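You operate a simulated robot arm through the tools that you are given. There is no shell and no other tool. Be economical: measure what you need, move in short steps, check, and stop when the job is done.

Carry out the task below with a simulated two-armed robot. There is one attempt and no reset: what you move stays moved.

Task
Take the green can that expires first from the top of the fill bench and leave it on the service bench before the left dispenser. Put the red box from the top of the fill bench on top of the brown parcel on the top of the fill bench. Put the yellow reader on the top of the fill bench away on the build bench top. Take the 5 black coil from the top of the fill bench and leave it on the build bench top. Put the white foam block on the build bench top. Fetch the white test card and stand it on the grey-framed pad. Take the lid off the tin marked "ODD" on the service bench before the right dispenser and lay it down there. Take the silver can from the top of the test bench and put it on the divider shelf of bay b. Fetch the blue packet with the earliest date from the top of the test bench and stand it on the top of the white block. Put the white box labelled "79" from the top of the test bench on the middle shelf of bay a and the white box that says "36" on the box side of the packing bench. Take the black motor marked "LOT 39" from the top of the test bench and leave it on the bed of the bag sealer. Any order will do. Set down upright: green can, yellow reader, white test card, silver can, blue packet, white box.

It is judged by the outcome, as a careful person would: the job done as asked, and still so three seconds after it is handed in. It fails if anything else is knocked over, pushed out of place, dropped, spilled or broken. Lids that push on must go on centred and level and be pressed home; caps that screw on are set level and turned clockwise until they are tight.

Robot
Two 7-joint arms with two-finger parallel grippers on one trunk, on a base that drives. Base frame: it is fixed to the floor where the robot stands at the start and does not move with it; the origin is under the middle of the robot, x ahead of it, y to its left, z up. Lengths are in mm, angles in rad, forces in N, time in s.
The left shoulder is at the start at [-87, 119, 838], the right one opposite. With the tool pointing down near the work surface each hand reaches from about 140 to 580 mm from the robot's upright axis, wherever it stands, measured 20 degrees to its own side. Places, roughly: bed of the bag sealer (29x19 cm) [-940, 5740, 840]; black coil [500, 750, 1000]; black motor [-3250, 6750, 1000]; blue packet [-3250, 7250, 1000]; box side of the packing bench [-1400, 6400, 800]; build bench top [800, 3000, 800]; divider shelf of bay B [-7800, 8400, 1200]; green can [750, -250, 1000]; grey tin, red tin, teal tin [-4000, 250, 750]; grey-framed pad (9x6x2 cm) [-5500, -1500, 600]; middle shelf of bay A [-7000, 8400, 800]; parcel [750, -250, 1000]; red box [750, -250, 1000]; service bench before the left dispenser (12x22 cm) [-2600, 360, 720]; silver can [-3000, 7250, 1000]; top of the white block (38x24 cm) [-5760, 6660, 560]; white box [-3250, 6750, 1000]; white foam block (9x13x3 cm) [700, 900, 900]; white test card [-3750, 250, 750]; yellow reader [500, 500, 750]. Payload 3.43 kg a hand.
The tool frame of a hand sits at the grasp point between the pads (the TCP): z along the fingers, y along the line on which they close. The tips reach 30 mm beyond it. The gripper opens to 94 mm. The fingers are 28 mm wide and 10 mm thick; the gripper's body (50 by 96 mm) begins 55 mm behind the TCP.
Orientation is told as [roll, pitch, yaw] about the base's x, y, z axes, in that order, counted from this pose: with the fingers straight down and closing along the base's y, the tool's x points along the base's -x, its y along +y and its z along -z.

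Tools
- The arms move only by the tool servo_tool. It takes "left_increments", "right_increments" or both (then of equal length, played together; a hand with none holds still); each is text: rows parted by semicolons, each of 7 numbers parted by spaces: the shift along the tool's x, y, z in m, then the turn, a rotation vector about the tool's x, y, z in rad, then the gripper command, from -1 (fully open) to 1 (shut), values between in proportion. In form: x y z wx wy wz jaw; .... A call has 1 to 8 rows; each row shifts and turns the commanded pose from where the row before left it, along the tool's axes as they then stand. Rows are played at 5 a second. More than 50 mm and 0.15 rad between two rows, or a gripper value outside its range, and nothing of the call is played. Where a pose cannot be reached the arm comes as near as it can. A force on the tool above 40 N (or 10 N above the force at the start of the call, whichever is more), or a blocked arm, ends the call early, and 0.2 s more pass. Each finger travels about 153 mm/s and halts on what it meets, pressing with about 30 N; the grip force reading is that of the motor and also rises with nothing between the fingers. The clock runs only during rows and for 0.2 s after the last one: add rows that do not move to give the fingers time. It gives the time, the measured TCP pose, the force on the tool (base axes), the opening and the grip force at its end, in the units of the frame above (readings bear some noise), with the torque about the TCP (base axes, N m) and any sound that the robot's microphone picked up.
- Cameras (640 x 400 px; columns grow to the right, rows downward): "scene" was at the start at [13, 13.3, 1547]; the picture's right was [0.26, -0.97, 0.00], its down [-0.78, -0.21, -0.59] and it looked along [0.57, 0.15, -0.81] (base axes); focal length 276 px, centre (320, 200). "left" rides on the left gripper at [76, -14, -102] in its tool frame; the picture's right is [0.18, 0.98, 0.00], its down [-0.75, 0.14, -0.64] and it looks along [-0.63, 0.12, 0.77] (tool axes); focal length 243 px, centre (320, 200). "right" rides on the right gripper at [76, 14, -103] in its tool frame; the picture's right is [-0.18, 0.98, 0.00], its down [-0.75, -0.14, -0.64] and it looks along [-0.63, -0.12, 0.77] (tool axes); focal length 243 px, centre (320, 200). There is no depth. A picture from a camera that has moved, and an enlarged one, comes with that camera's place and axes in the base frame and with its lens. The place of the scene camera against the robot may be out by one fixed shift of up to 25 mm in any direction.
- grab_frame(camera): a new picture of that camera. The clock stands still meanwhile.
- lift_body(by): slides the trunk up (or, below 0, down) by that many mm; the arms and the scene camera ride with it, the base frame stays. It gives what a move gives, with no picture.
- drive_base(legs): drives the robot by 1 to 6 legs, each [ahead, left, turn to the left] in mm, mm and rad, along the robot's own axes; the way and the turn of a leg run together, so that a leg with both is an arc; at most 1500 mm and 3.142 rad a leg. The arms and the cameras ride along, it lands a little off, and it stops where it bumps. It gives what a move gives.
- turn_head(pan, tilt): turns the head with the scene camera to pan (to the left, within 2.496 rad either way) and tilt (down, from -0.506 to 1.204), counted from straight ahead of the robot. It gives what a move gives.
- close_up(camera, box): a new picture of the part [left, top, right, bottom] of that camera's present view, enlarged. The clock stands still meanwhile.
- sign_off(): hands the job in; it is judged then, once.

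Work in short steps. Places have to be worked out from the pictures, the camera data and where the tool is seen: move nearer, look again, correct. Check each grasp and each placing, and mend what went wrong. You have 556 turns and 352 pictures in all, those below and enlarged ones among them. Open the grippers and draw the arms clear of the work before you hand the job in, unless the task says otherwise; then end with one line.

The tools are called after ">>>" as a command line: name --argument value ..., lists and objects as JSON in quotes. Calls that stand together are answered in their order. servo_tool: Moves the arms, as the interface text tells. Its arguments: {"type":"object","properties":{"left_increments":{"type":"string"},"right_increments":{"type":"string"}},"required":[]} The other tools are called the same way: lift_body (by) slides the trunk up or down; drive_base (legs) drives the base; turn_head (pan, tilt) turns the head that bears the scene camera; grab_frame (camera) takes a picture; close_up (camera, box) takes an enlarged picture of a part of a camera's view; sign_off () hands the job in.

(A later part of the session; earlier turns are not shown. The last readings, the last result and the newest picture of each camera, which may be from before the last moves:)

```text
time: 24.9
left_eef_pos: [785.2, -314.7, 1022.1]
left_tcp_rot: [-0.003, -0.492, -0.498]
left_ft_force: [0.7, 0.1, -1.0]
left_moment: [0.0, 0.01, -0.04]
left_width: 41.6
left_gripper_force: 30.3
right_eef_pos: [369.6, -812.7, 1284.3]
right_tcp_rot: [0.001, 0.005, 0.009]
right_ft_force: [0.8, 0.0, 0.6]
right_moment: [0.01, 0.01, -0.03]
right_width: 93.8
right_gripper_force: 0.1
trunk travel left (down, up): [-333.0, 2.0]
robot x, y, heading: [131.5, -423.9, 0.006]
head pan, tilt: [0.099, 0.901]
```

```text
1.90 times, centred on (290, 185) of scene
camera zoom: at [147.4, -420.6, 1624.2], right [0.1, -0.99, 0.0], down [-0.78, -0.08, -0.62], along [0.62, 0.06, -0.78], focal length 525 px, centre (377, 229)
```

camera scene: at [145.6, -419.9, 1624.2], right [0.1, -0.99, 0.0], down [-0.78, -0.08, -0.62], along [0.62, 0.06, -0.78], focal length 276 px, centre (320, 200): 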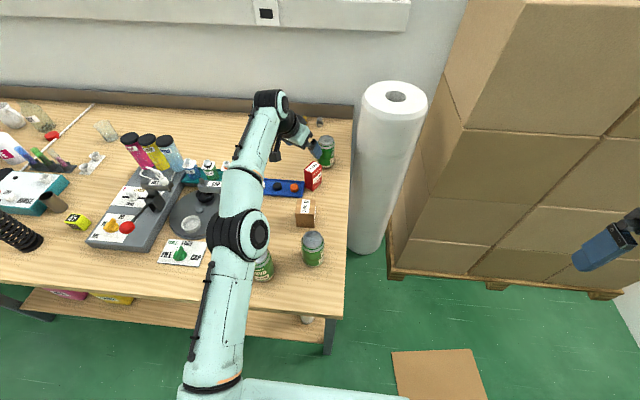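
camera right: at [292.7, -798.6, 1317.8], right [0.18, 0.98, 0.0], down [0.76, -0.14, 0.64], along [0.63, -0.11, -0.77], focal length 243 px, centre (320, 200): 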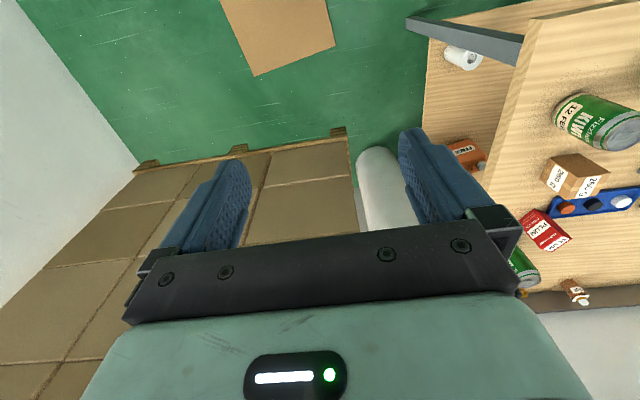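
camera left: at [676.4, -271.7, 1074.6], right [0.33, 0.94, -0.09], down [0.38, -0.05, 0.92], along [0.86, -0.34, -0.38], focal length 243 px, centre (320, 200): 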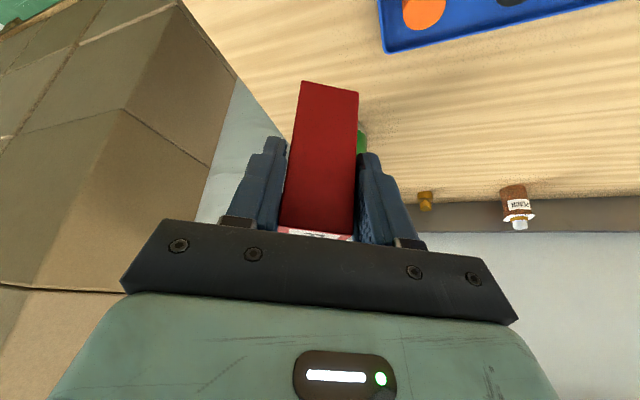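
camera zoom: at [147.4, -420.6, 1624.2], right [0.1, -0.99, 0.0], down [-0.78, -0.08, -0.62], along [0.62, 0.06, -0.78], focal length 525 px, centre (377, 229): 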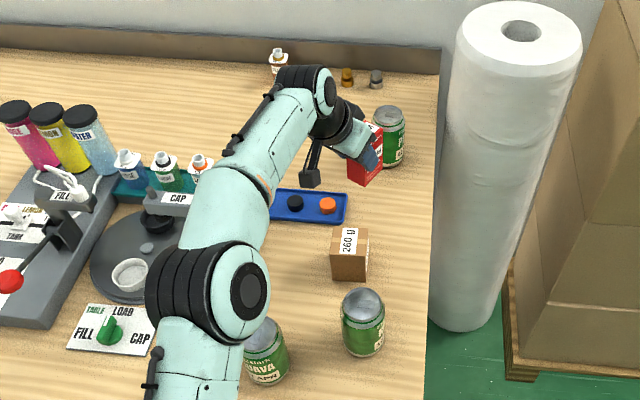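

Now over to the parcel at the same height.

>>> servo_tool --left_increments "0.0333 -0.0191 -0.0193 0 0 0 1;0.0333 -0.0191 -0.0193 0 0 0 1;0.0333 -0.0191 -0.0193 0 0 0 1;0 0 0 0 0 0 1"

>>> grab_frame --camera "left"

>>> close_up --camera "scene" --box '[240, 130, 360, 280]'

>>> grab_frame --camera "right"

```text
time: 25.9
left_eef_pos: [655.7, -309.7, 1026.0]
left_tcp_rot: [-0.004, -0.496, -0.497]
left_ft_force: [-0.6, -0.3, -1.6]
left_moment: [0.03, 0.03, 0.0]
left_width: 41.6
left_gripper_force: 30.0
right_eef_pos: [370.6, -811.5, 1283.7]
right_tcp_rot: [0.003, 0.004, 0.007]
right_ft_force: [0.1, 1.0, -0.3]
right_moment: [-0.01, -0.01, -0.01]
right_width: 93.8
right_gripper_force: 0.1
trunk travel left (down, up): [-333.0, 2.0]
robot x, y, heading: [130.3, -419.1, 0.003]
head pan, tilt: [0.099, 0.901]
```

```text
313 pictures are left
camera left: at [547.1, -266.7, 1079.1], right [0.33, 0.94, -0.09], down [0.38, -0.04, 0.92], along [0.86, -0.34, -0.37], focal length 243 px, centre (320, 200)
```

left: 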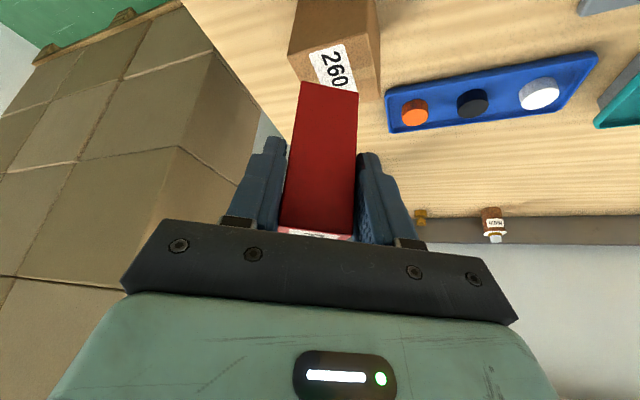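

```text
2.67 times, centred on (300, 205) of scene
camera zoom: at [147.7, -420.8, 1624.2], right [0.1, -0.99, 0.0], down [-0.78, -0.08, -0.62], along [0.62, 0.06, -0.78], focal length 735 px, centre (373, 187)
```

zoom: 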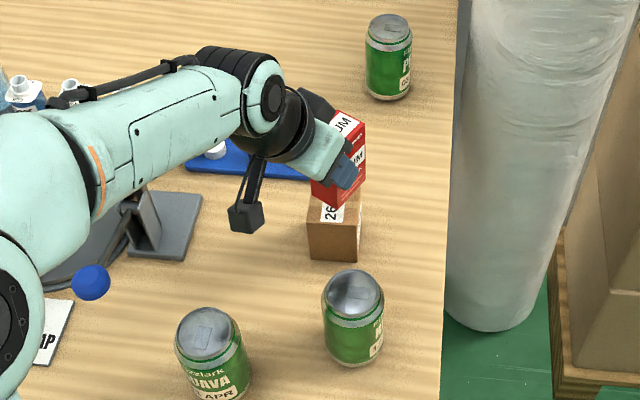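

```text
311 pictures are left
camera right: at [292.7, -798.7, 1387.8], right [0.18, 0.98, 0.0], down [0.76, -0.14, 0.64], along [0.63, -0.11, -0.77], focal length 243 px, centre (320, 200)
```

right: 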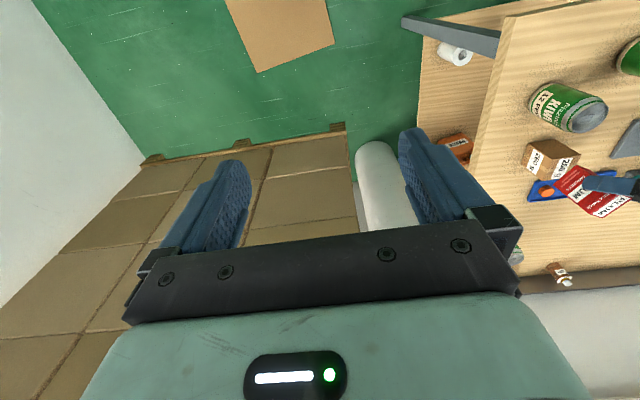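

Box bottom is at about z≈957, parcel top ≈923; alignment differs just ~5 mm. I lower by 28 mm with a small correction, then creep down.

>>> servo_tool --left_increments "0.006 0.0027 0.0127 0 0 0 1;0.006 0.0027 0.0127 0 0 0 1;0 0 0 0 0 0 1;0.0014 0 0.0026 0 0 0 1;0.0014 0 0.0026 0 0 0 1"

>>> grab_frame --camera "left"

```text
time: 27.1
left_eef_pos: [659.1, -305.2, 992.0]
left_tcp_rot: [-0.003, -0.495, -0.498]
left_ft_force: [0.0, 0.2, -1.3]
left_moment: [-0.01, 0.07, 0.02]
left_width: 41.5
left_gripper_force: 30.1
right_eef_pos: [367.5, -813.0, 1284.6]
right_tcp_rot: [0.001, 0.005, 0.006]
right_ft_force: [0.9, -0.1, -0.3]
right_moment: [0.03, -0.05, 0.02]
right_width: 94.1
right_gripper_force: 0.1
trunk travel left (down, up): [-333.0, 2.0]
robot x, y, heading: [134.1, -421.3, 0.0]
head pan, tilt: [0.099, 0.901]
```

```text
310 pictures are left
camera left: at [551.0, -262.7, 1045.4], right [0.33, 0.94, -0.09], down [0.38, -0.05, 0.92], along [0.86, -0.34, -0.37], focal length 243 px, centre (320, 200)
```

left: 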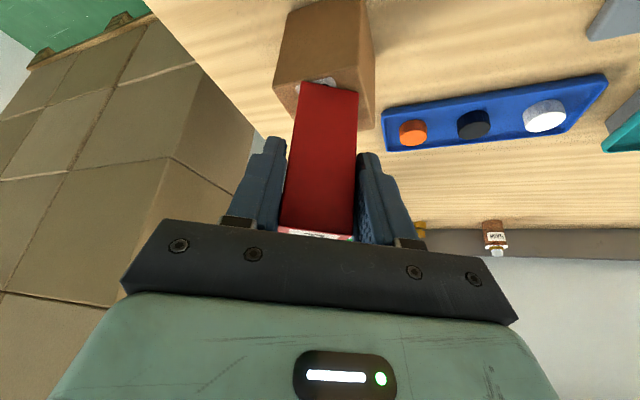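

Still in the air. I creep in 2–3 mm steps and watch the force.

>>> servo_tool --left_increments "0.0014 0 0.0026 0 0 0 1;0 0 0 0 0 0 1"

>>> servo_tool --left_increments "0.0014 0 0.0026 0 0 0 1;0 0 0 0 0 0 1"

```text
time: 27.8
left_eef_pos: [659.6, -305.2, 990.7]
left_tcp_rot: [-0.001, -0.5, -0.497]
left_ft_force: [-1.5, 1.3, 9.2]
left_moment: [-0.16, 0.01, -0.01]
left_width: 41.6
left_gripper_force: 29.9
right_eef_pos: [366.8, -812.6, 1284.5]
right_tcp_rot: [0.0, 0.003, 0.008]
right_ft_force: [0.6, 1.0, -0.3]
right_moment: [0.01, 0.04, -0.01]
right_width: 93.9
right_gripper_force: 0.1
trunk travel left (down, up): [-333.0, 2.0]
robot x, y, heading: [130.7, -421.0, 0.004]
head pan, tilt: [0.099, 0.901]
```

```text
time: 28.4
left_eef_pos: [659.3, -305.6, 990.3]
left_tcp_rot: [0.0, -0.505, -0.5]
left_ft_force: [-1.5, 3.4, 28.5]
left_moment: [0.01, 0.1, -0.03]
left_width: 41.7
left_gripper_force: 29.9
right_eef_pos: [365.7, -811.1, 1285.4]
right_tcp_rot: [0.003, 0.002, 0.006]
right_ft_force: [-0.4, -0.3, -0.6]
right_moment: [0.0, 0.0, 0.02]
right_width: 94.1
right_gripper_force: 0.0
trunk travel left (down, up): [-333.0, 2.0]
robot x, y, heading: [130.2, -421.2, 0.005]
head pan, tilt: [0.099, 0.901]
```

Contact. I relieve the pressure by ~3 mm, open slowly, then draw back along the fingers.

>>> servo_tool --left_increments "-0.0014 0 -0.0026 0 0 0 1;0 0 0 0 0 0 0.05;0 0 0 0 0 0 -0.1;0 0 0 0 0 0 -0.5;0 0 0 0 0 0 -1;0 0 0 0 0 0 -1"

>>> servo_tool --left_increments "0 0 -0.03 0 0 0 -1;0 0 -0.04 0 0 0 -1;0 0 -0.04 0 0 0 -1;0 0 -0.04 0 0 0 -1"

>>> grab_frame --camera "left"

>>> close_up --camera "right" --box '[500, 60, 640, 290]'

```text
time: 29.8
left_eef_pos: [659.5, -306.8, 988.9]
left_tcp_rot: [-0.002, -0.495, -0.496]
left_ft_force: [-0.9, 0.5, 0.7]
left_moment: [-0.02, -0.01, 0.03]
left_width: 94.2
left_gripper_force: 0.1
right_eef_pos: [368.5, -811.6, 1284.6]
right_tcp_rot: [0.001, 0.006, 0.007]
right_ft_force: [1.0, -0.5, -0.4]
right_moment: [-0.04, 0.01, 0.03]
right_width: 94.3
right_gripper_force: 0.1
trunk travel left (down, up): [-333.0, 2.0]
robot x, y, heading: [134.4, -424.9, 0.003]
head pan, tilt: [0.099, 0.901]
```

```text
time: 30.8
left_eef_pos: [594.7, -270.6, 1120.7]
left_tcp_rot: [-0.004, -0.496, -0.498]
left_ft_force: [-0.6, 0.0, 0.2]
left_moment: [0.0, -0.02, -0.03]
left_width: 93.8
left_gripper_force: 0.0
right_eef_pos: [367.4, -811.0, 1283.9]
right_tcp_rot: [0.003, 0.003, 0.008]
right_ft_force: [-0.2, 0.6, -0.7]
right_moment: [0.03, -0.02, 0.02]
right_width: 94.0
right_gripper_force: 0.0
trunk travel left (down, up): [-333.0, 2.0]
robot x, y, heading: [129.8, -422.4, 0.006]
head pan, tilt: [0.099, 0.901]
```

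```text
309 pictures are left
camera left: at [486.9, -228.5, 1174.2], right [0.33, 0.94, -0.09], down [0.38, -0.04, 0.92], along [0.86, -0.34, -0.37], focal length 243 px, centre (320, 200)
```

left: 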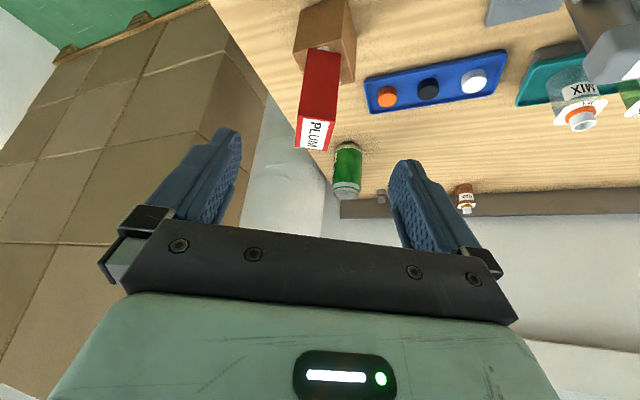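

```text
1.74 times, centred on (570, 175) of right
camera zoom: at [291.1, -798.5, 1387.9], right [0.18, 0.98, 0.0], down [0.76, -0.14, 0.64], along [0.63, -0.11, -0.77], focal length 422 px, centre (-115, 244)
```

zoom: 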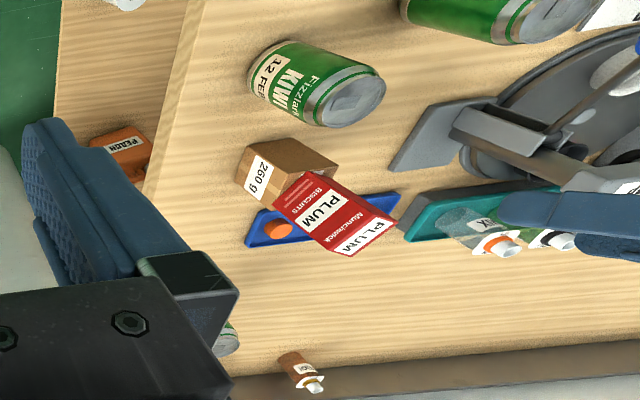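

The red box stands on the parcel. I withdraw the left hand to the left and up.

>>> servo_tool --left_increments "0.026 0.0131 -0.0336 0 0 0 -1;0.026 0.0131 -0.0336 0 0 0 -1;0.026 0.0131 -0.0336 0 0 0 -1;0.026 0.0131 -0.0336 0 0 0 -1;0.026 0.0131 -0.0336 0 0 0 -1;0.026 0.0131 -0.0336 0 0 0 -1;0.026 0.0131 -0.0336 0 0 0 -1"

>>> servo_tool --left_increments "0 0 0 0 0.125 0 -1;0 0 0 0 0.125 0 -1;0 0 0 0 0.125 0 -1;0 0 0 0 0.125 0 -1;0 0 0 0 0 -0.125 -1;0 0 0 0 0 -0.125 -1;0 0 0 0 0 -0.125 -1;0 0 0 0 0 -0.125 -1" --right_increments "-0.021 0.045 0 0 0 0 -1;-0.021 0.045 0 0 0 0 -1;-0.021 0.045 0 0 0 0 -1;-0.021 0.045 0 0 0 0 -1;-0.021 0.045 0 0 0 0 -1;-0.021 0.045 0 0 0 0 -1;-0.021 0.045 0 0 0 0 -1;-0.021 0.045 0 0 0 0 -1"

>>> servo_tool --right_increments "0 0.045 0.02 0 0 0 -1;0 0.048 0.01 0 0 0 -1;0 0 0.05 0 0 0 -1;0 0 0.05 0 0 0 -1;0 0 0.05 0 0 0 -1;0 0 0.05 0 0 0 -1;0 0 0 0 0 0 -1"

>>> grab_frame --camera "right"

>>> grab_frame --camera "scene"

```text
time: 32.4
left_eef_pos: [400.2, -59.9, 1241.1]
left_tcp_rot: [-0.004, -0.497, -0.498]
left_ft_force: [-0.6, 1.4, 0.6]
left_moment: [0.02, 0.02, 0.01]
left_width: 93.8
left_gripper_force: 0.0
right_eef_pos: [368.1, -812.1, 1285.0]
right_tcp_rot: [0.0, 0.006, 0.008]
right_ft_force: [0.2, -0.5, 0.2]
right_moment: [0.0, 0.02, 0.01]
right_width: 94.0
right_gripper_force: 0.2
trunk travel left (down, up): [-333.0, 2.0]
robot x, y, heading: [130.8, -424.7, 0.003]
head pan, tilt: [0.099, 0.901]
```

```text
time: 34.1
left_eef_pos: [400.7, -53.7, 1240.1]
left_tcp_rot: [-0.004, 0.003, 0.004]
left_ft_force: [-0.5, 2.0, 0.4]
left_moment: [-0.08, -0.03, 0.0]
left_width: 94.1
left_gripper_force: 0.1
right_eef_pos: [516.7, -441.3, 1284.0]
right_tcp_rot: [0.009, 0.004, 0.03]
right_ft_force: [2.5, -6.3, 0.1]
right_moment: [0.46, 0.17, -0.02]
right_width: 94.4
right_gripper_force: 0.1
right hand out of reach, approached as far as the arm can: row 8
trunk travel left (down, up): [-333.0, 2.0]
robot x, y, heading: [129.0, -425.8, 0.004]
head pan, tilt: [0.099, 0.901]
```

```text
time: 35.8
left_eef_pos: [402.0, -60.3, 1240.8]
left_tcp_rot: [0.001, 0.006, 0.001]
left_ft_force: [0.7, -0.1, 0.4]
left_moment: [0.02, 0.05, -0.01]
left_width: 94.0
left_gripper_force: 0.0
right_eef_pos: [518.4, -360.1, 1052.0]
right_tcp_rot: [0.003, 0.003, 0.008]
right_ft_force: [0.2, 0.6, -0.4]
right_moment: [0.01, 0.01, -0.01]
right_width: 94.2
right_gripper_force: 0.1
trunk travel left (down, up): [-333.0, 2.0]
robot x, y, heading: [134.0, -421.7, 0.002]
head pan, tilt: [0.099, 0.901]
```

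```text
307 pictures are left
camera right: at [442.3, -346.4, 1155.9], right [0.18, 0.98, 0.0], down [0.76, -0.14, 0.64], along [0.63, -0.11, -0.77], focal length 243 px, centre (320, 200)
```

right: 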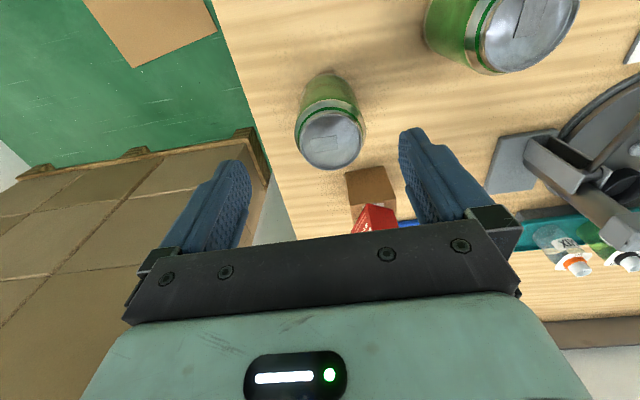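

```text
306 pictures are left
camera scene: at [146.7, -420.7, 1624.2], right [0.1, -0.99, 0.0], down [-0.78, -0.08, -0.62], along [0.62, 0.06, -0.78], focal length 276 px, centre (320, 200)
```

scene: 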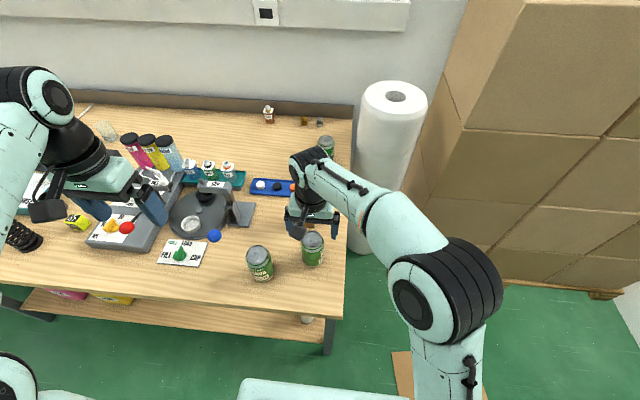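

Can top centre measured at (537,-354). I shift over it and descend to grip height z≈920.

>>> servo_tool --right_increments "-0.018 0.006 0.02 0 0 0 -1;0 0 0.038 0 0 0 -1;0 0 0.038 0 0 0 -1;0 0 0.036 0 0 0 -1;0 0 0 0 0 0 -1"

>>> grab_frame --camera "right"

```text
time: 37.0
left_eef_pos: [402.2, -60.6, 1241.5]
left_tcp_rot: [-0.001, 0.005, 0.0]
left_ft_force: [0.1, -0.4, 0.1]
left_moment: [-0.01, 0.03, -0.03]
left_width: 94.0
left_gripper_force: 0.0
right_eef_pos: [537.3, -354.6, 919.0]
right_tcp_rot: [0.001, 0.003, 0.007]
right_ft_force: [0.9, 0.5, 0.2]
right_moment: [0.03, -0.03, -0.01]
right_width: 94.0
right_gripper_force: 0.0
trunk travel left (down, up): [-333.0, 2.0]
robot x, y, heading: [132.4, -415.7, 0.002]
head pan, tilt: [0.099, 0.901]
```

```text
305 pictures are left
camera right: at [460.3, -341.0, 1022.8], right [0.18, 0.98, 0.0], down [0.76, -0.14, 0.64], along [0.63, -0.11, -0.77], focal length 243 px, centre (320, 200)
```

right: 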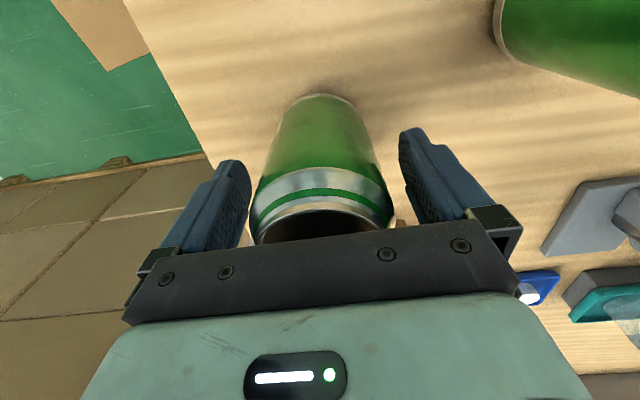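

The can sits centred between the fingers. I close and lift.

>>> servo_tool --right_increments "0 0 0 0 0 0 -0.2;0 0 0 0 0 0 1;0 0 0 0 0 0 1;0 0 0 0 0 0 1"

>>> servo_tool --right_increments "0 0 -0.03 0 0 0 1;0.01 0 -0.045 0 0 0 1;0.01 0 -0.045 0 0 0 1;0.01 0 -0.045 0 0 0 1;0.02 0 -0.045 0 0 0 1;0 0 0 0 0 0 1"

>>> grab_frame --camera "scene"

```text
time: 38.0
left_eef_pos: [401.0, -59.9, 1240.7]
left_tcp_rot: [0.0, 0.005, 0.0]
left_ft_force: [0.1, 1.4, 0.3]
left_moment: [-0.02, -0.03, -0.06]
left_width: 93.7
left_gripper_force: 0.1
right_eef_pos: [536.3, -354.8, 918.6]
right_tcp_rot: [0.0, 0.006, 0.006]
right_ft_force: [-0.7, -0.1, -0.5]
right_moment: [0.01, -0.01, 0.01]
right_width: 67.7
right_gripper_force: 30.1
trunk travel left (down, up): [-333.0, 2.0]
robot x, y, heading: [130.0, -421.6, 0.004]
head pan, tilt: [0.099, 0.901]
```

```text
time: 39.4
left_eef_pos: [402.5, -59.1, 1242.0]
left_tcp_rot: [-0.001, 0.006, 0.0]
left_ft_force: [0.9, 0.0, -0.2]
left_moment: [0.0, 0.0, 0.0]
left_width: 93.8
left_gripper_force: 0.1
right_eef_pos: [489.8, -354.2, 1130.0]
right_tcp_rot: [0.002, 0.006, 0.005]
right_ft_force: [-0.2, 0.1, -3.5]
right_moment: [-0.01, 0.03, 0.02]
right_width: 67.8
right_gripper_force: 30.4
trunk travel left (down, up): [-333.0, 2.0]
robot x, y, heading: [131.5, -424.1, 0.005]
head pan, tilt: [0.099, 0.901]
```

```text
304 pictures are left
camera scene: at [147.7, -420.5, 1624.2], right [0.1, -0.99, 0.0], down [-0.78, -0.08, -0.62], along [0.62, 0.06, -0.78], focal length 276 px, centre (320, 200)
```

scene: 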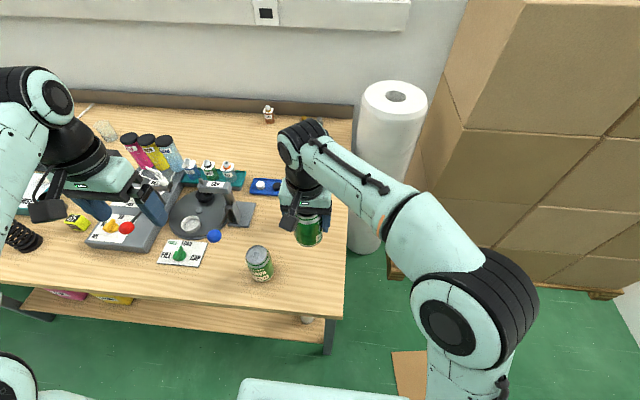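

The can is held securely. I back off from the bench and shift left to the coils and foam block.

>>> drive_base --legs '[[-150, 0, 0], [0, 1200, 0]]'

>>> turn_head --pan 0.1 --tilt 0.8

>>> grab_frame --camera "scene"

>>> grab_frame --camera "left"

```text
time: 51.1
left_eef_pos: [250.1, 1135.3, 1242.1]
left_tcp_rot: [0.0, 0.005, -0.002]
left_ft_force: [0.2, 0.1, -1.2]
left_moment: [0.0, 0.01, 0.02]
left_width: 93.7
left_gripper_force: 0.1
right_eef_pos: [335.8, 840.0, 1130.4]
right_tcp_rot: [0.002, 0.005, 0.005]
right_ft_force: [0.9, -0.3, -3.0]
right_moment: [-0.02, 0.0, 0.01]
right_width: 67.9
right_gripper_force: 30.6
trunk travel left (down, up): [-333.0, 2.0]
robot x, y, heading: [-23.6, 775.4, -0.001]
head pan, tilt: [0.099, 0.901]
```

```text
time: 51.7
left_eef_pos: [250.0, 1134.8, 1241.6]
left_tcp_rot: [0.0, 0.005, -0.002]
left_ft_force: [-0.1, 0.2, 0.1]
left_moment: [-0.01, -0.02, -0.01]
left_width: 93.8
left_gripper_force: 0.0
right_eef_pos: [335.3, 841.0, 1129.5]
right_tcp_rot: [0.001, 0.006, 0.006]
right_ft_force: [0.4, -0.5, -3.3]
right_moment: [-0.02, 0.01, 0.02]
right_width: 67.8
right_gripper_force: 29.9
trunk travel left (down, up): [-333.0, 2.0]
robot x, y, heading: [-21.8, 769.5, -0.002]
head pan, tilt: [0.099, 0.799]
```

```text
303 pictures are left
camera scene: at [-1.0, 775.3, 1632.1], right [0.1, -0.99, 0.0], down [-0.71, -0.07, -0.7], along [0.69, 0.07, -0.72], focal length 276 px, centre (320, 200)
```

scene: 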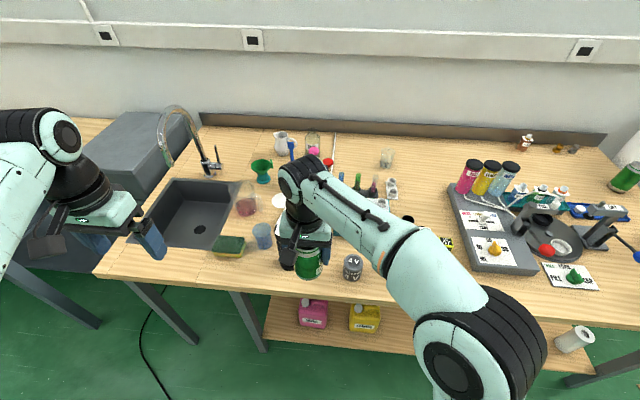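

```text
302 pictures are left
camera left: at [174.2, 1120.6, 1343.3], right [-0.18, 0.98, 0.0], down [0.76, 0.14, 0.64], along [0.63, 0.12, -0.77], focal length 243 px, centre (320, 200)
```

left: 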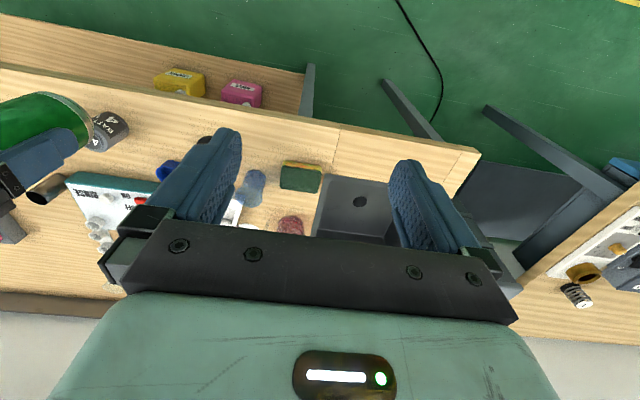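

The right arm hides the work area; I move the right hand (with can) out to the right.

>>> servo_tool --right_increments "0.0145 -0.047 0 0 0 0 1;0.0145 -0.047 0 0 0 0 1;0.0145 -0.047 0 0 0 0 1;0.0145 -0.047 0 0 0 0 1;0.0145 -0.047 0 0 0 0 1;0.0145 -0.047 0 0 0 0 1;0.0145 -0.047 0 0 0 0 1;0.0145 -0.047 0 0 0 0 1"

>>> grab_frame --camera "scene"

```text
time: 53.5
left_eef_pos: [250.5, 1134.3, 1241.4]
left_tcp_rot: [0.0, 0.004, -0.001]
left_ft_force: [-0.4, 0.3, 0.7]
left_moment: [0.03, -0.03, -0.01]
left_width: 93.9
left_gripper_force: 0.1
right_eef_pos: [221.0, 464.7, 1131.7]
right_tcp_rot: [0.0, 0.004, 0.005]
right_ft_force: [-0.4, -0.1, -3.3]
right_moment: [0.03, 0.03, -0.03]
right_width: 68.2
right_gripper_force: 30.3
trunk travel left (down, up): [-333.0, 2.0]
robot x, y, heading: [-21.2, 774.1, -0.003]
head pan, tilt: [0.099, 0.799]
```

```text
301 pictures are left
camera scene: at [-1.6, 774.1, 1632.1], right [0.1, -0.99, 0.0], down [-0.71, -0.07, -0.7], along [0.69, 0.07, -0.72], focal length 276 px, centre (320, 200)
```

scene: 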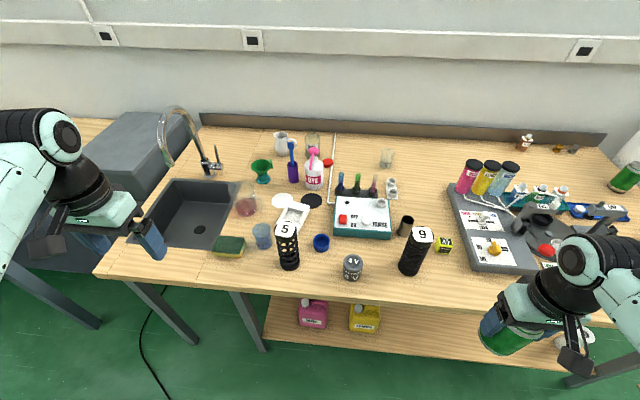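

>>> close_up --camera "scene" --box '[240, 180, 350, 290]'

>>> close_up --camera "scene" --box '[380, 210, 480, 290]'

```text
3.64 times, centred on (295, 235) of scene
camera zoom: at [-1.6, 774.1, 1632.1], right [0.1, -0.99, 0.0], down [-0.71, -0.07, -0.7], along [0.69, 0.07, -0.72], focal length 1003 px, centre (411, 73)
```

zoom: 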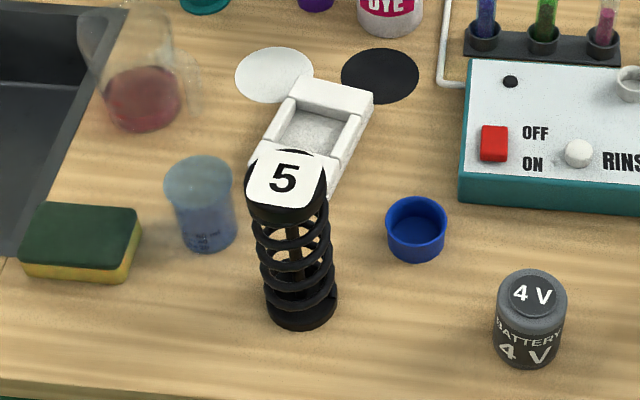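

```text
5.00 times, centred on (430, 250) of scene
camera zoom: at [-1.6, 774.1, 1632.1], right [0.1, -0.99, 0.0], down [-0.71, -0.07, -0.7], along [0.69, 0.07, -0.72], focal length 1378 px, centre (-230, -50)
```

zoom: 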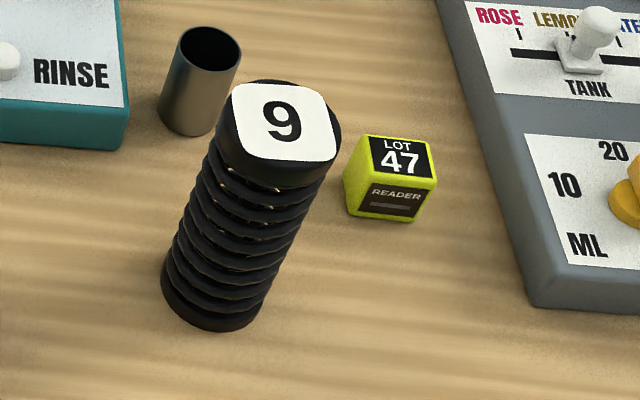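

Coil "5" stands at about (459,916), top z≈1031. I bring the left hand above it.

>>> servo_tool --left_increments "-0.0299 -0.0311 0 0 0 0 -1;-0.0299 -0.0311 0 0 0 0 -1;-0.0299 -0.0311 0 0 0 0 -1;-0.0299 -0.0311 0 0 0 0 -1;-0.0299 -0.0311 0 0 0 0 -1;-0.0299 -0.0311 0 0 0 0 -1;-0.0299 -0.0311 0 0 0 0 -1;0 0 0.05 0 0 0 -1"

>>> servo_tool --left_increments "0 0 0.04 0 0 0 -1;0 0 0.03 0 0 0 -1;0 0 0 0 0 0 -1"

>>> grab_frame --camera "left"

```text
time: 55.3
left_eef_pos: [436.0, 941.9, 1190.0]
left_tcp_rot: [-0.001, 0.007, -0.001]
left_ft_force: [0.9, -1.0, 0.6]
left_moment: [0.03, -0.01, -0.02]
left_width: 94.1
left_gripper_force: 0.1
left hand out of reach, approached as far as the arm can: row 7
right_eef_pos: [220.6, 464.6, 1132.2]
right_tcp_rot: [0.002, 0.006, 0.004]
right_ft_force: [-0.2, 0.9, -3.6]
right_moment: [0.02, 0.0, 0.01]
right_width: 67.9
right_gripper_force: 29.8
trunk travel left (down, up): [-333.0, 2.0]
robot x, y, heading: [-22.2, 773.2, 0.004]
head pan, tilt: [0.099, 0.799]
```

```text
time: 56.1
left_eef_pos: [435.8, 940.1, 1120.7]
left_tcp_rot: [0.0, 0.005, -0.001]
left_ft_force: [0.1, 1.3, -0.9]
left_moment: [0.0, 0.03, 0.03]
left_width: 94.0
left_gripper_force: 0.0
right_eef_pos: [221.7, 463.6, 1132.2]
right_tcp_rot: [0.002, 0.005, 0.005]
right_ft_force: [0.0, 0.1, -2.9]
right_moment: [-0.04, 0.0, -0.02]
right_width: 67.8
right_gripper_force: 30.0
trunk travel left (down, up): [-333.0, 2.0]
robot x, y, heading: [-24.7, 770.8, 0.001]
head pan, tilt: [0.099, 0.799]
```

```text
298 pictures are left
camera left: at [359.9, 925.8, 1223.2], right [-0.18, 0.98, 0.0], down [0.76, 0.14, 0.64], along [0.63, 0.12, -0.77], focal length 243 px, centre (320, 200)
```

left: 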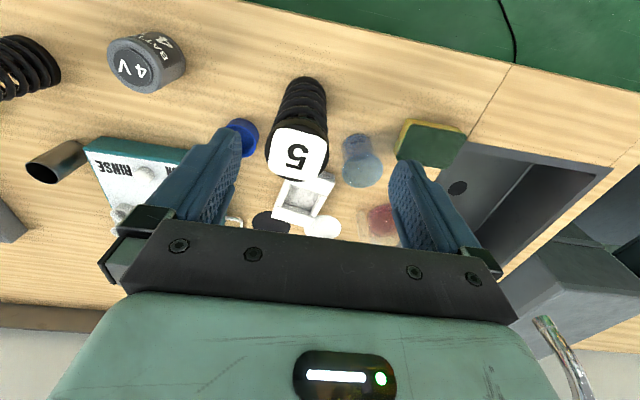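

Using the base on the bench and the top, the coil axis is ≈(482,925), top z≈1003. I move over it at z≈1060 and look.

>>> servo_tool --left_increments "-0.023 -0.0075 0.03 0 0 0 -1;-0.023 -0.0075 0.03 0 0 0 -1;0 0 0 0 0 0 -1"

>>> grab_frame --camera "left"

>>> grab_frame --camera "scene"

```text
time: 56.9
left_eef_pos: [480.9, 925.5, 1060.2]
left_tcp_rot: [0.0, 0.003, -0.002]
left_ft_force: [1.0, 0.2, -0.6]
left_moment: [0.0, 0.0, 0.0]
left_width: 94.0
left_gripper_force: 0.0
right_eef_pos: [221.1, 464.2, 1131.6]
right_tcp_rot: [0.003, 0.004, 0.005]
right_ft_force: [1.2, 0.5, -3.8]
right_moment: [0.01, 0.0, -0.01]
right_width: 68.1
right_gripper_force: 30.4
trunk travel left (down, up): [-333.0, 2.0]
robot x, y, heading: [-20.7, 771.5, 0.005]
head pan, tilt: [0.099, 0.799]
```

```text
297 pictures are left
camera left: at [405.3, 910.8, 1162.4], right [-0.18, 0.98, 0.0], down [0.76, 0.14, 0.64], along [0.63, 0.12, -0.77], focal length 243 px, centre (320, 200)
```

left: 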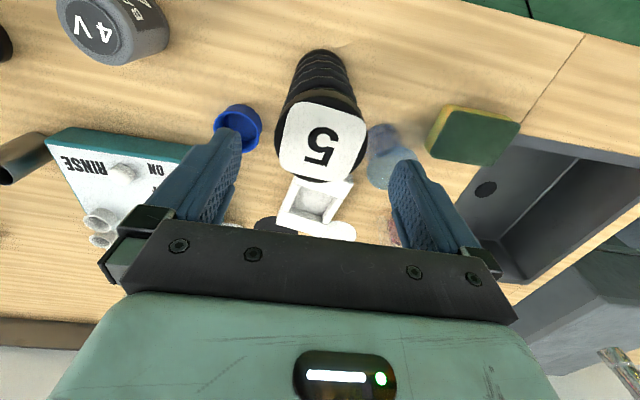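

```text
296 pictures are left
camera scene: at [-1.7, 775.2, 1632.1], right [0.1, -0.99, 0.0], down [-0.71, -0.07, -0.7], along [0.69, 0.07, -0.72], focal length 276 px, centre (320, 200)
```

scene: 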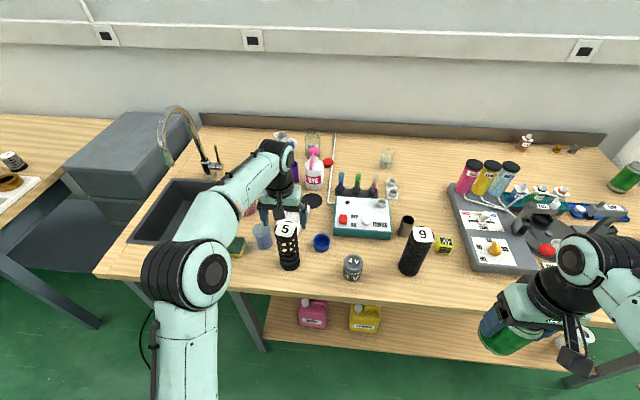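

Consistent: coil axis (480,926), top ≈1003. I descend to z≈988 and close on the top disc.

>>> servo_tool --left_increments "0 0.001 0.036 0 0 0 -1;0 0.001 0.036 0 0 0 -1;0 0 0 0 0 0 -1;0 0 0 0 0 0 -0.2;0 0 0 0 0 0 1;0 0 0 0 0 0 1;0 0 0 0 0 0 1"

>>> grab_frame --camera "left"

>>> close_up --camera "scene" --box '[220, 150, 380, 290]'

```text
time: 58.5
left_eef_pos: [482.1, 927.2, 988.4]
left_tcp_rot: [0.001, 0.005, -0.003]
left_ft_force: [0.4, -0.4, -0.2]
left_moment: [0.0, -0.02, 0.0]
left_width: 64.4
left_gripper_force: 29.9
right_eef_pos: [222.7, 464.4, 1133.3]
right_tcp_rot: [0.001, 0.005, 0.004]
right_ft_force: [1.1, 1.0, -3.5]
right_moment: [-0.01, 0.0, -0.01]
right_width: 67.9
right_gripper_force: 29.7
trunk travel left (down, up): [-333.0, 2.0]
robot x, y, heading: [-24.0, 772.4, -0.002]
head pan, tilt: [0.099, 0.799]
```

```text
295 pictures are left
camera left: at [406.1, 912.3, 1090.5], right [-0.18, 0.98, 0.0], down [0.76, 0.14, 0.64], along [0.63, 0.12, -0.77], focal length 243 px, centre (320, 200)
```

left: 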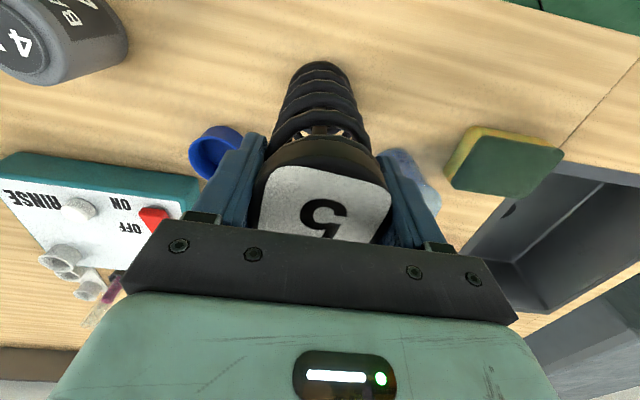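

```text
2.86 times, centred on (300, 220) of scene
camera zoom: at [-0.9, 775.1, 1632.1], right [0.1, -0.99, 0.0], down [-0.71, -0.07, -0.7], along [0.69, 0.07, -0.72], focal length 788 px, centre (377, 143)
```

zoom: 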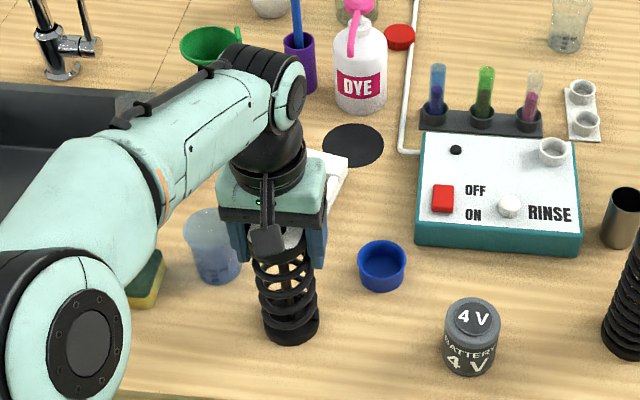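

Gripped at 64 mm. I lift the coil up and back.

>>> servo_tool --left_increments "0 0 -0.03 0 0 0 1;0.012 0 -0.045 0 0 0 1;0.018 0 -0.045 0 0 0 1;0.018 0 -0.045 0 0 0 1;0.03 0 -0.035 0 0 0 1;0.04 0 0 0 0 0 1;0 0 0 0 0 0 1"

>>> turn_head --pan 1.3 --tilt 0.5

>>> grab_frame --camera "scene"

```text
time: 60.1
left_eef_pos: [364.8, 924.4, 1189.5]
left_tcp_rot: [-0.001, 0.005, -0.002]
left_ft_force: [0.0, 0.2, -2.6]
left_moment: [-0.03, 0.01, -0.01]
left_width: 63.9
left_gripper_force: 30.2
right_eef_pos: [222.1, 464.4, 1131.9]
right_tcp_rot: [0.001, 0.006, 0.005]
right_ft_force: [0.8, -0.1, -3.4]
right_moment: [0.0, 0.02, 0.03]
right_width: 67.6
right_gripper_force: 29.7
trunk travel left (down, up): [-333.0, 2.0]
robot x, y, heading: [-20.1, 774.3, 0.003]
head pan, tilt: [0.099, 0.799]
```

```text
time: 61.5
left_eef_pos: [365.6, 927.4, 1190.1]
left_tcp_rot: [0.0, 0.004, -0.001]
left_ft_force: [-0.3, -1.4, -1.4]
left_moment: [0.0, 0.0, 0.01]
left_width: 63.8
left_gripper_force: 30.7
right_eef_pos: [221.8, 464.2, 1132.6]
right_tcp_rot: [0.002, 0.005, 0.006]
right_ft_force: [0.4, -0.2, -3.6]
right_moment: [0.0, -0.01, 0.02]
right_width: 67.8
right_gripper_force: 29.4
trunk travel left (down, up): [-333.0, 2.0]
robot x, y, heading: [-21.9, 773.9, 0.001]
head pan, tilt: [1.3, 0.499]
```

```text
293 pictures are left
camera scene: at [-56.9, 854.6, 1658.1], right [0.96, -0.27, 0.0], down [-0.13, -0.46, -0.88], along [0.23, 0.85, -0.48], focal length 276 px, centre (320, 200)
```

scene: 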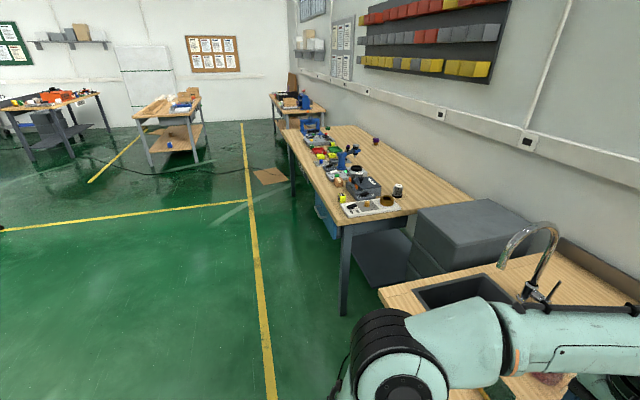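

The build bench lies along y≈2100–4300 with its front edge near x≈380. I drive left alongside it and look.

>>> drive_base --legs '[[-30, 1000, 0], [0, 1050, 0]]'

>>> turn_head --pan 0.1 --tilt 0.7

>>> grab_frame --camera "scene"

```text
time: 79.8
left_eef_pos: [311.0, 2988.5, 1189.6]
left_tcp_rot: [0.0, 0.007, 0.017]
left_ft_force: [0.2, 0.2, -1.4]
left_moment: [-0.02, -0.02, 0.02]
left_width: 63.4
left_gripper_force: 30.0
right_eef_pos: [175.8, 2524.5, 1131.9]
right_tcp_rot: [0.003, 0.005, 0.024]
right_ft_force: [0.0, 0.8, -4.2]
right_moment: [0.04, 0.01, 0.03]
right_width: 67.8
right_gripper_force: 30.1
trunk travel left (down, up): [-333.0, 2.0]
robot x, y, heading: [-77.4, 2828.9, 0.025]
head pan, tilt: [1.3, 0.499]
```

```text
time: 81.2
left_eef_pos: [310.0, 2988.4, 1189.0]
left_tcp_rot: [0.001, 0.006, 0.02]
left_ft_force: [-0.4, -0.2, -1.6]
left_moment: [-0.02, 0.0, -0.01]
left_width: 63.3
left_gripper_force: 29.6
right_eef_pos: [177.0, 2524.9, 1132.5]
right_tcp_rot: [0.001, 0.005, 0.024]
right_ft_force: [-0.4, 0.0, -3.6]
right_moment: [0.0, 0.02, -0.03]
right_width: 67.6
right_gripper_force: 29.5
trunk travel left (down, up): [-333.0, 2.0]
robot x, y, heading: [-75.2, 2828.3, 0.02]
head pan, tilt: [0.099, 0.7]
```

```text
292 pictures are left
camera scene: at [-48.8, 2831.3, 1640.4], right [0.12, -0.99, 0.0], down [-0.64, -0.08, -0.76], along [0.76, 0.09, -0.64], focal length 276 px, centre (320, 200)
```

scene: 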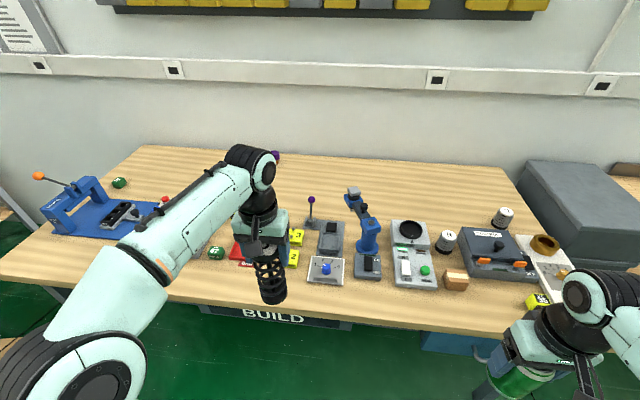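

Items occupy much of the front; I check the left camera for free space and the coil's hold.

>>> grab_frame --camera "left"

>>> grab_frame --camera "right"

```text
291 pictures are left
camera left: at [234.6, 2973.2, 1291.3], right [-0.2, 0.98, 0.0], down [0.75, 0.16, 0.64], along [0.62, 0.13, -0.77], focal length 243 px, centre (320, 200)
```

left: 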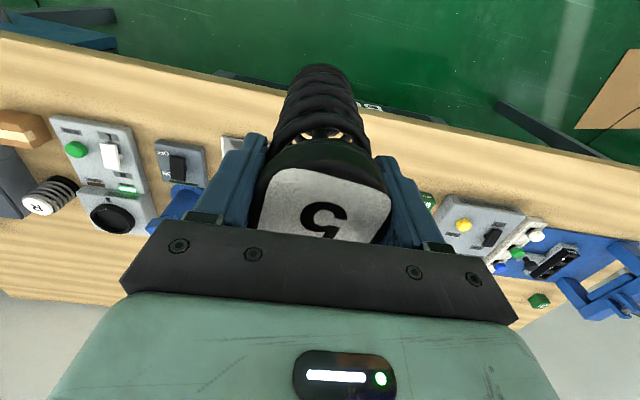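

```text
290 pictures are left
camera right: at [99.6, 2536.2, 1235.7], right [0.16, 0.99, 0.0], down [0.76, -0.12, 0.64], along [0.63, -0.1, -0.77], focal length 243 px, centre (320, 200)
```

right: 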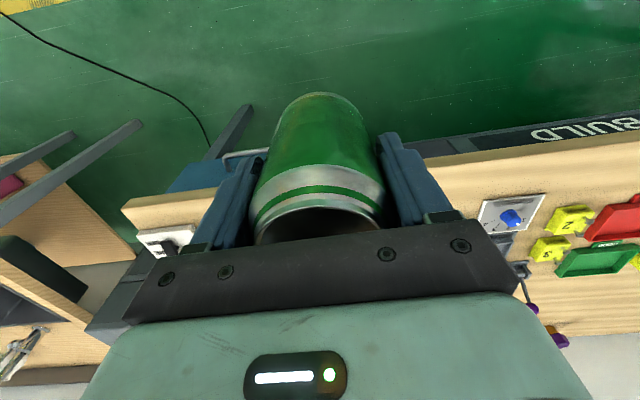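

I swing the left hand outward to see the bench completely.

>>> servo_tool --left_increments "0.018 0.046 0 0 0 0 1;0.018 0.046 0 0 0 0 1;0.018 0.046 0 0 0 0 1;0.018 0.046 0 0 0 0 1;0.018 0.046 0 0 0 0 1;0.018 0.046 0 0 0 0 1;0 0 0 0 0 0 1"

>>> turn_head --pan 0.05 --tilt 0.8

>>> grab_frame --camera "scene"

```text
time: 82.8
left_eef_pos: [197.8, 3264.8, 1189.2]
left_tcp_rot: [0.002, 0.006, 0.018]
left_ft_force: [0.2, -0.9, -0.8]
left_moment: [0.04, -0.02, 0.01]
left_width: 63.5
left_gripper_force: 29.8
right_eef_pos: [176.8, 2524.6, 1132.5]
right_tcp_rot: [0.004, 0.006, 0.025]
right_ft_force: [0.6, -0.6, -3.7]
right_moment: [0.01, -0.01, 0.01]
right_width: 67.5
right_gripper_force: 29.9
trunk travel left (down, up): [-333.0, 2.0]
robot x, y, heading: [-74.7, 2828.1, 0.021]
head pan, tilt: [0.099, 0.7]
```

```text
time: 83.5
left_eef_pos: [197.1, 3264.7, 1190.9]
left_tcp_rot: [0.0, 0.005, 0.019]
left_ft_force: [0.2, 1.0, -0.2]
left_moment: [0.01, -0.04, 0.0]
left_width: 63.3
left_gripper_force: 30.0
right_eef_pos: [176.8, 2524.4, 1131.6]
right_tcp_rot: [0.003, 0.004, 0.024]
right_ft_force: [0.0, -0.6, -2.2]
right_moment: [-0.03, 0.01, 0.02]
right_width: 67.9
right_gripper_force: 30.1
trunk travel left (down, up): [-333.0, 2.0]
robot x, y, heading: [-73.9, 2829.9, 0.027]
head pan, tilt: [0.051, 0.799]
```

```text
289 pictures are left
camera scene: at [-52.6, 2826.9, 1632.2], right [0.07, -1.0, 0.0], down [-0.71, -0.05, -0.7], along [0.7, 0.05, -0.72], focal length 276 px, centre (320, 200)
```

scene: 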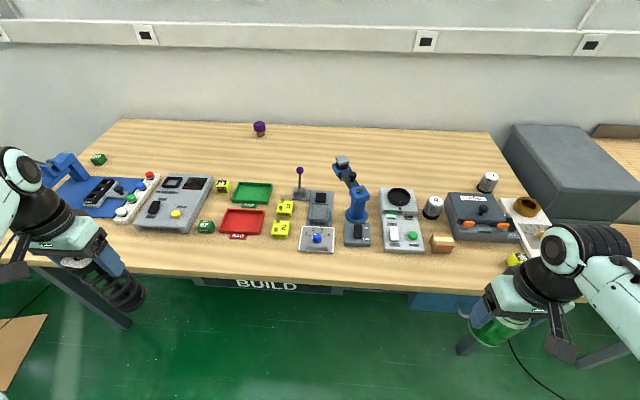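

Free region: front strip at y≈3100–3450, x≈440–560. I drive left and a bit ahead, squaring the heading.

>>> drive_base --legs '[[0, 420, -0.022], [90, 0, 0]]'

>>> turn_head --pan 0.0 --tilt 0.9

>>> grab_frame --camera "scene"

```text
time: 88.4
left_eef_pos: [289.7, 3680.2, 1189.2]
left_tcp_rot: [-0.001, 0.004, -0.003]
left_ft_force: [0.8, 0.1, -1.7]
left_moment: [0.03, 0.01, 0.03]
left_width: 63.7
left_gripper_force: 30.3
right_eef_pos: [252.3, 2942.4, 1131.6]
right_tcp_rot: [0.002, 0.006, 0.002]
right_ft_force: [-0.6, -0.2, -3.2]
right_moment: [0.0, 0.04, 0.03]
right_width: 67.6
right_gripper_force: 30.3
trunk travel left (down, up): [-333.0, 2.0]
robot x, y, heading: [8.1, 3249.4, -0.004]
head pan, tilt: [0.051, 0.799]
```

```text
time: 89.1
left_eef_pos: [291.7, 3680.8, 1189.3]
left_tcp_rot: [0.0, 0.005, -0.002]
left_ft_force: [0.0, -0.9, -1.4]
left_moment: [0.01, 0.02, 0.01]
left_width: 63.5
left_gripper_force: 29.8
right_eef_pos: [253.6, 2940.3, 1132.3]
right_tcp_rot: [0.002, 0.004, 0.002]
right_ft_force: [0.2, -0.1, -4.1]
right_moment: [0.04, 0.05, 0.04]
right_width: 67.6
right_gripper_force: 29.7
trunk travel left (down, up): [-333.0, 2.0]
robot x, y, heading: [11.2, 3252.3, 0.002]
head pan, tilt: [0.0, 0.901]
```

```text
288 pictures are left
camera scene: at [27.2, 3244.6, 1624.3], right [0.0, -1.0, 0.0], down [-0.78, 0.0, -0.62], along [0.62, 0.0, -0.78], focal length 276 px, centre (320, 200)
```

scene: 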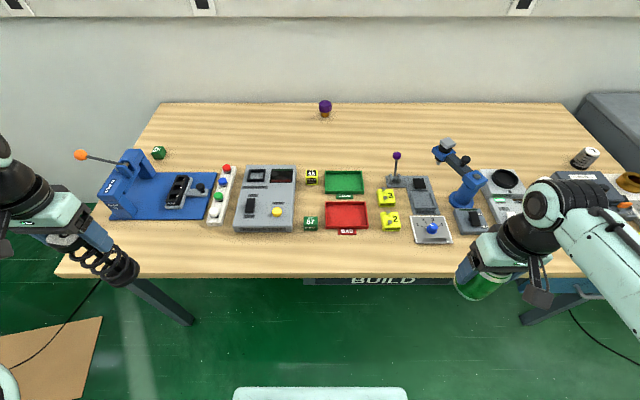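

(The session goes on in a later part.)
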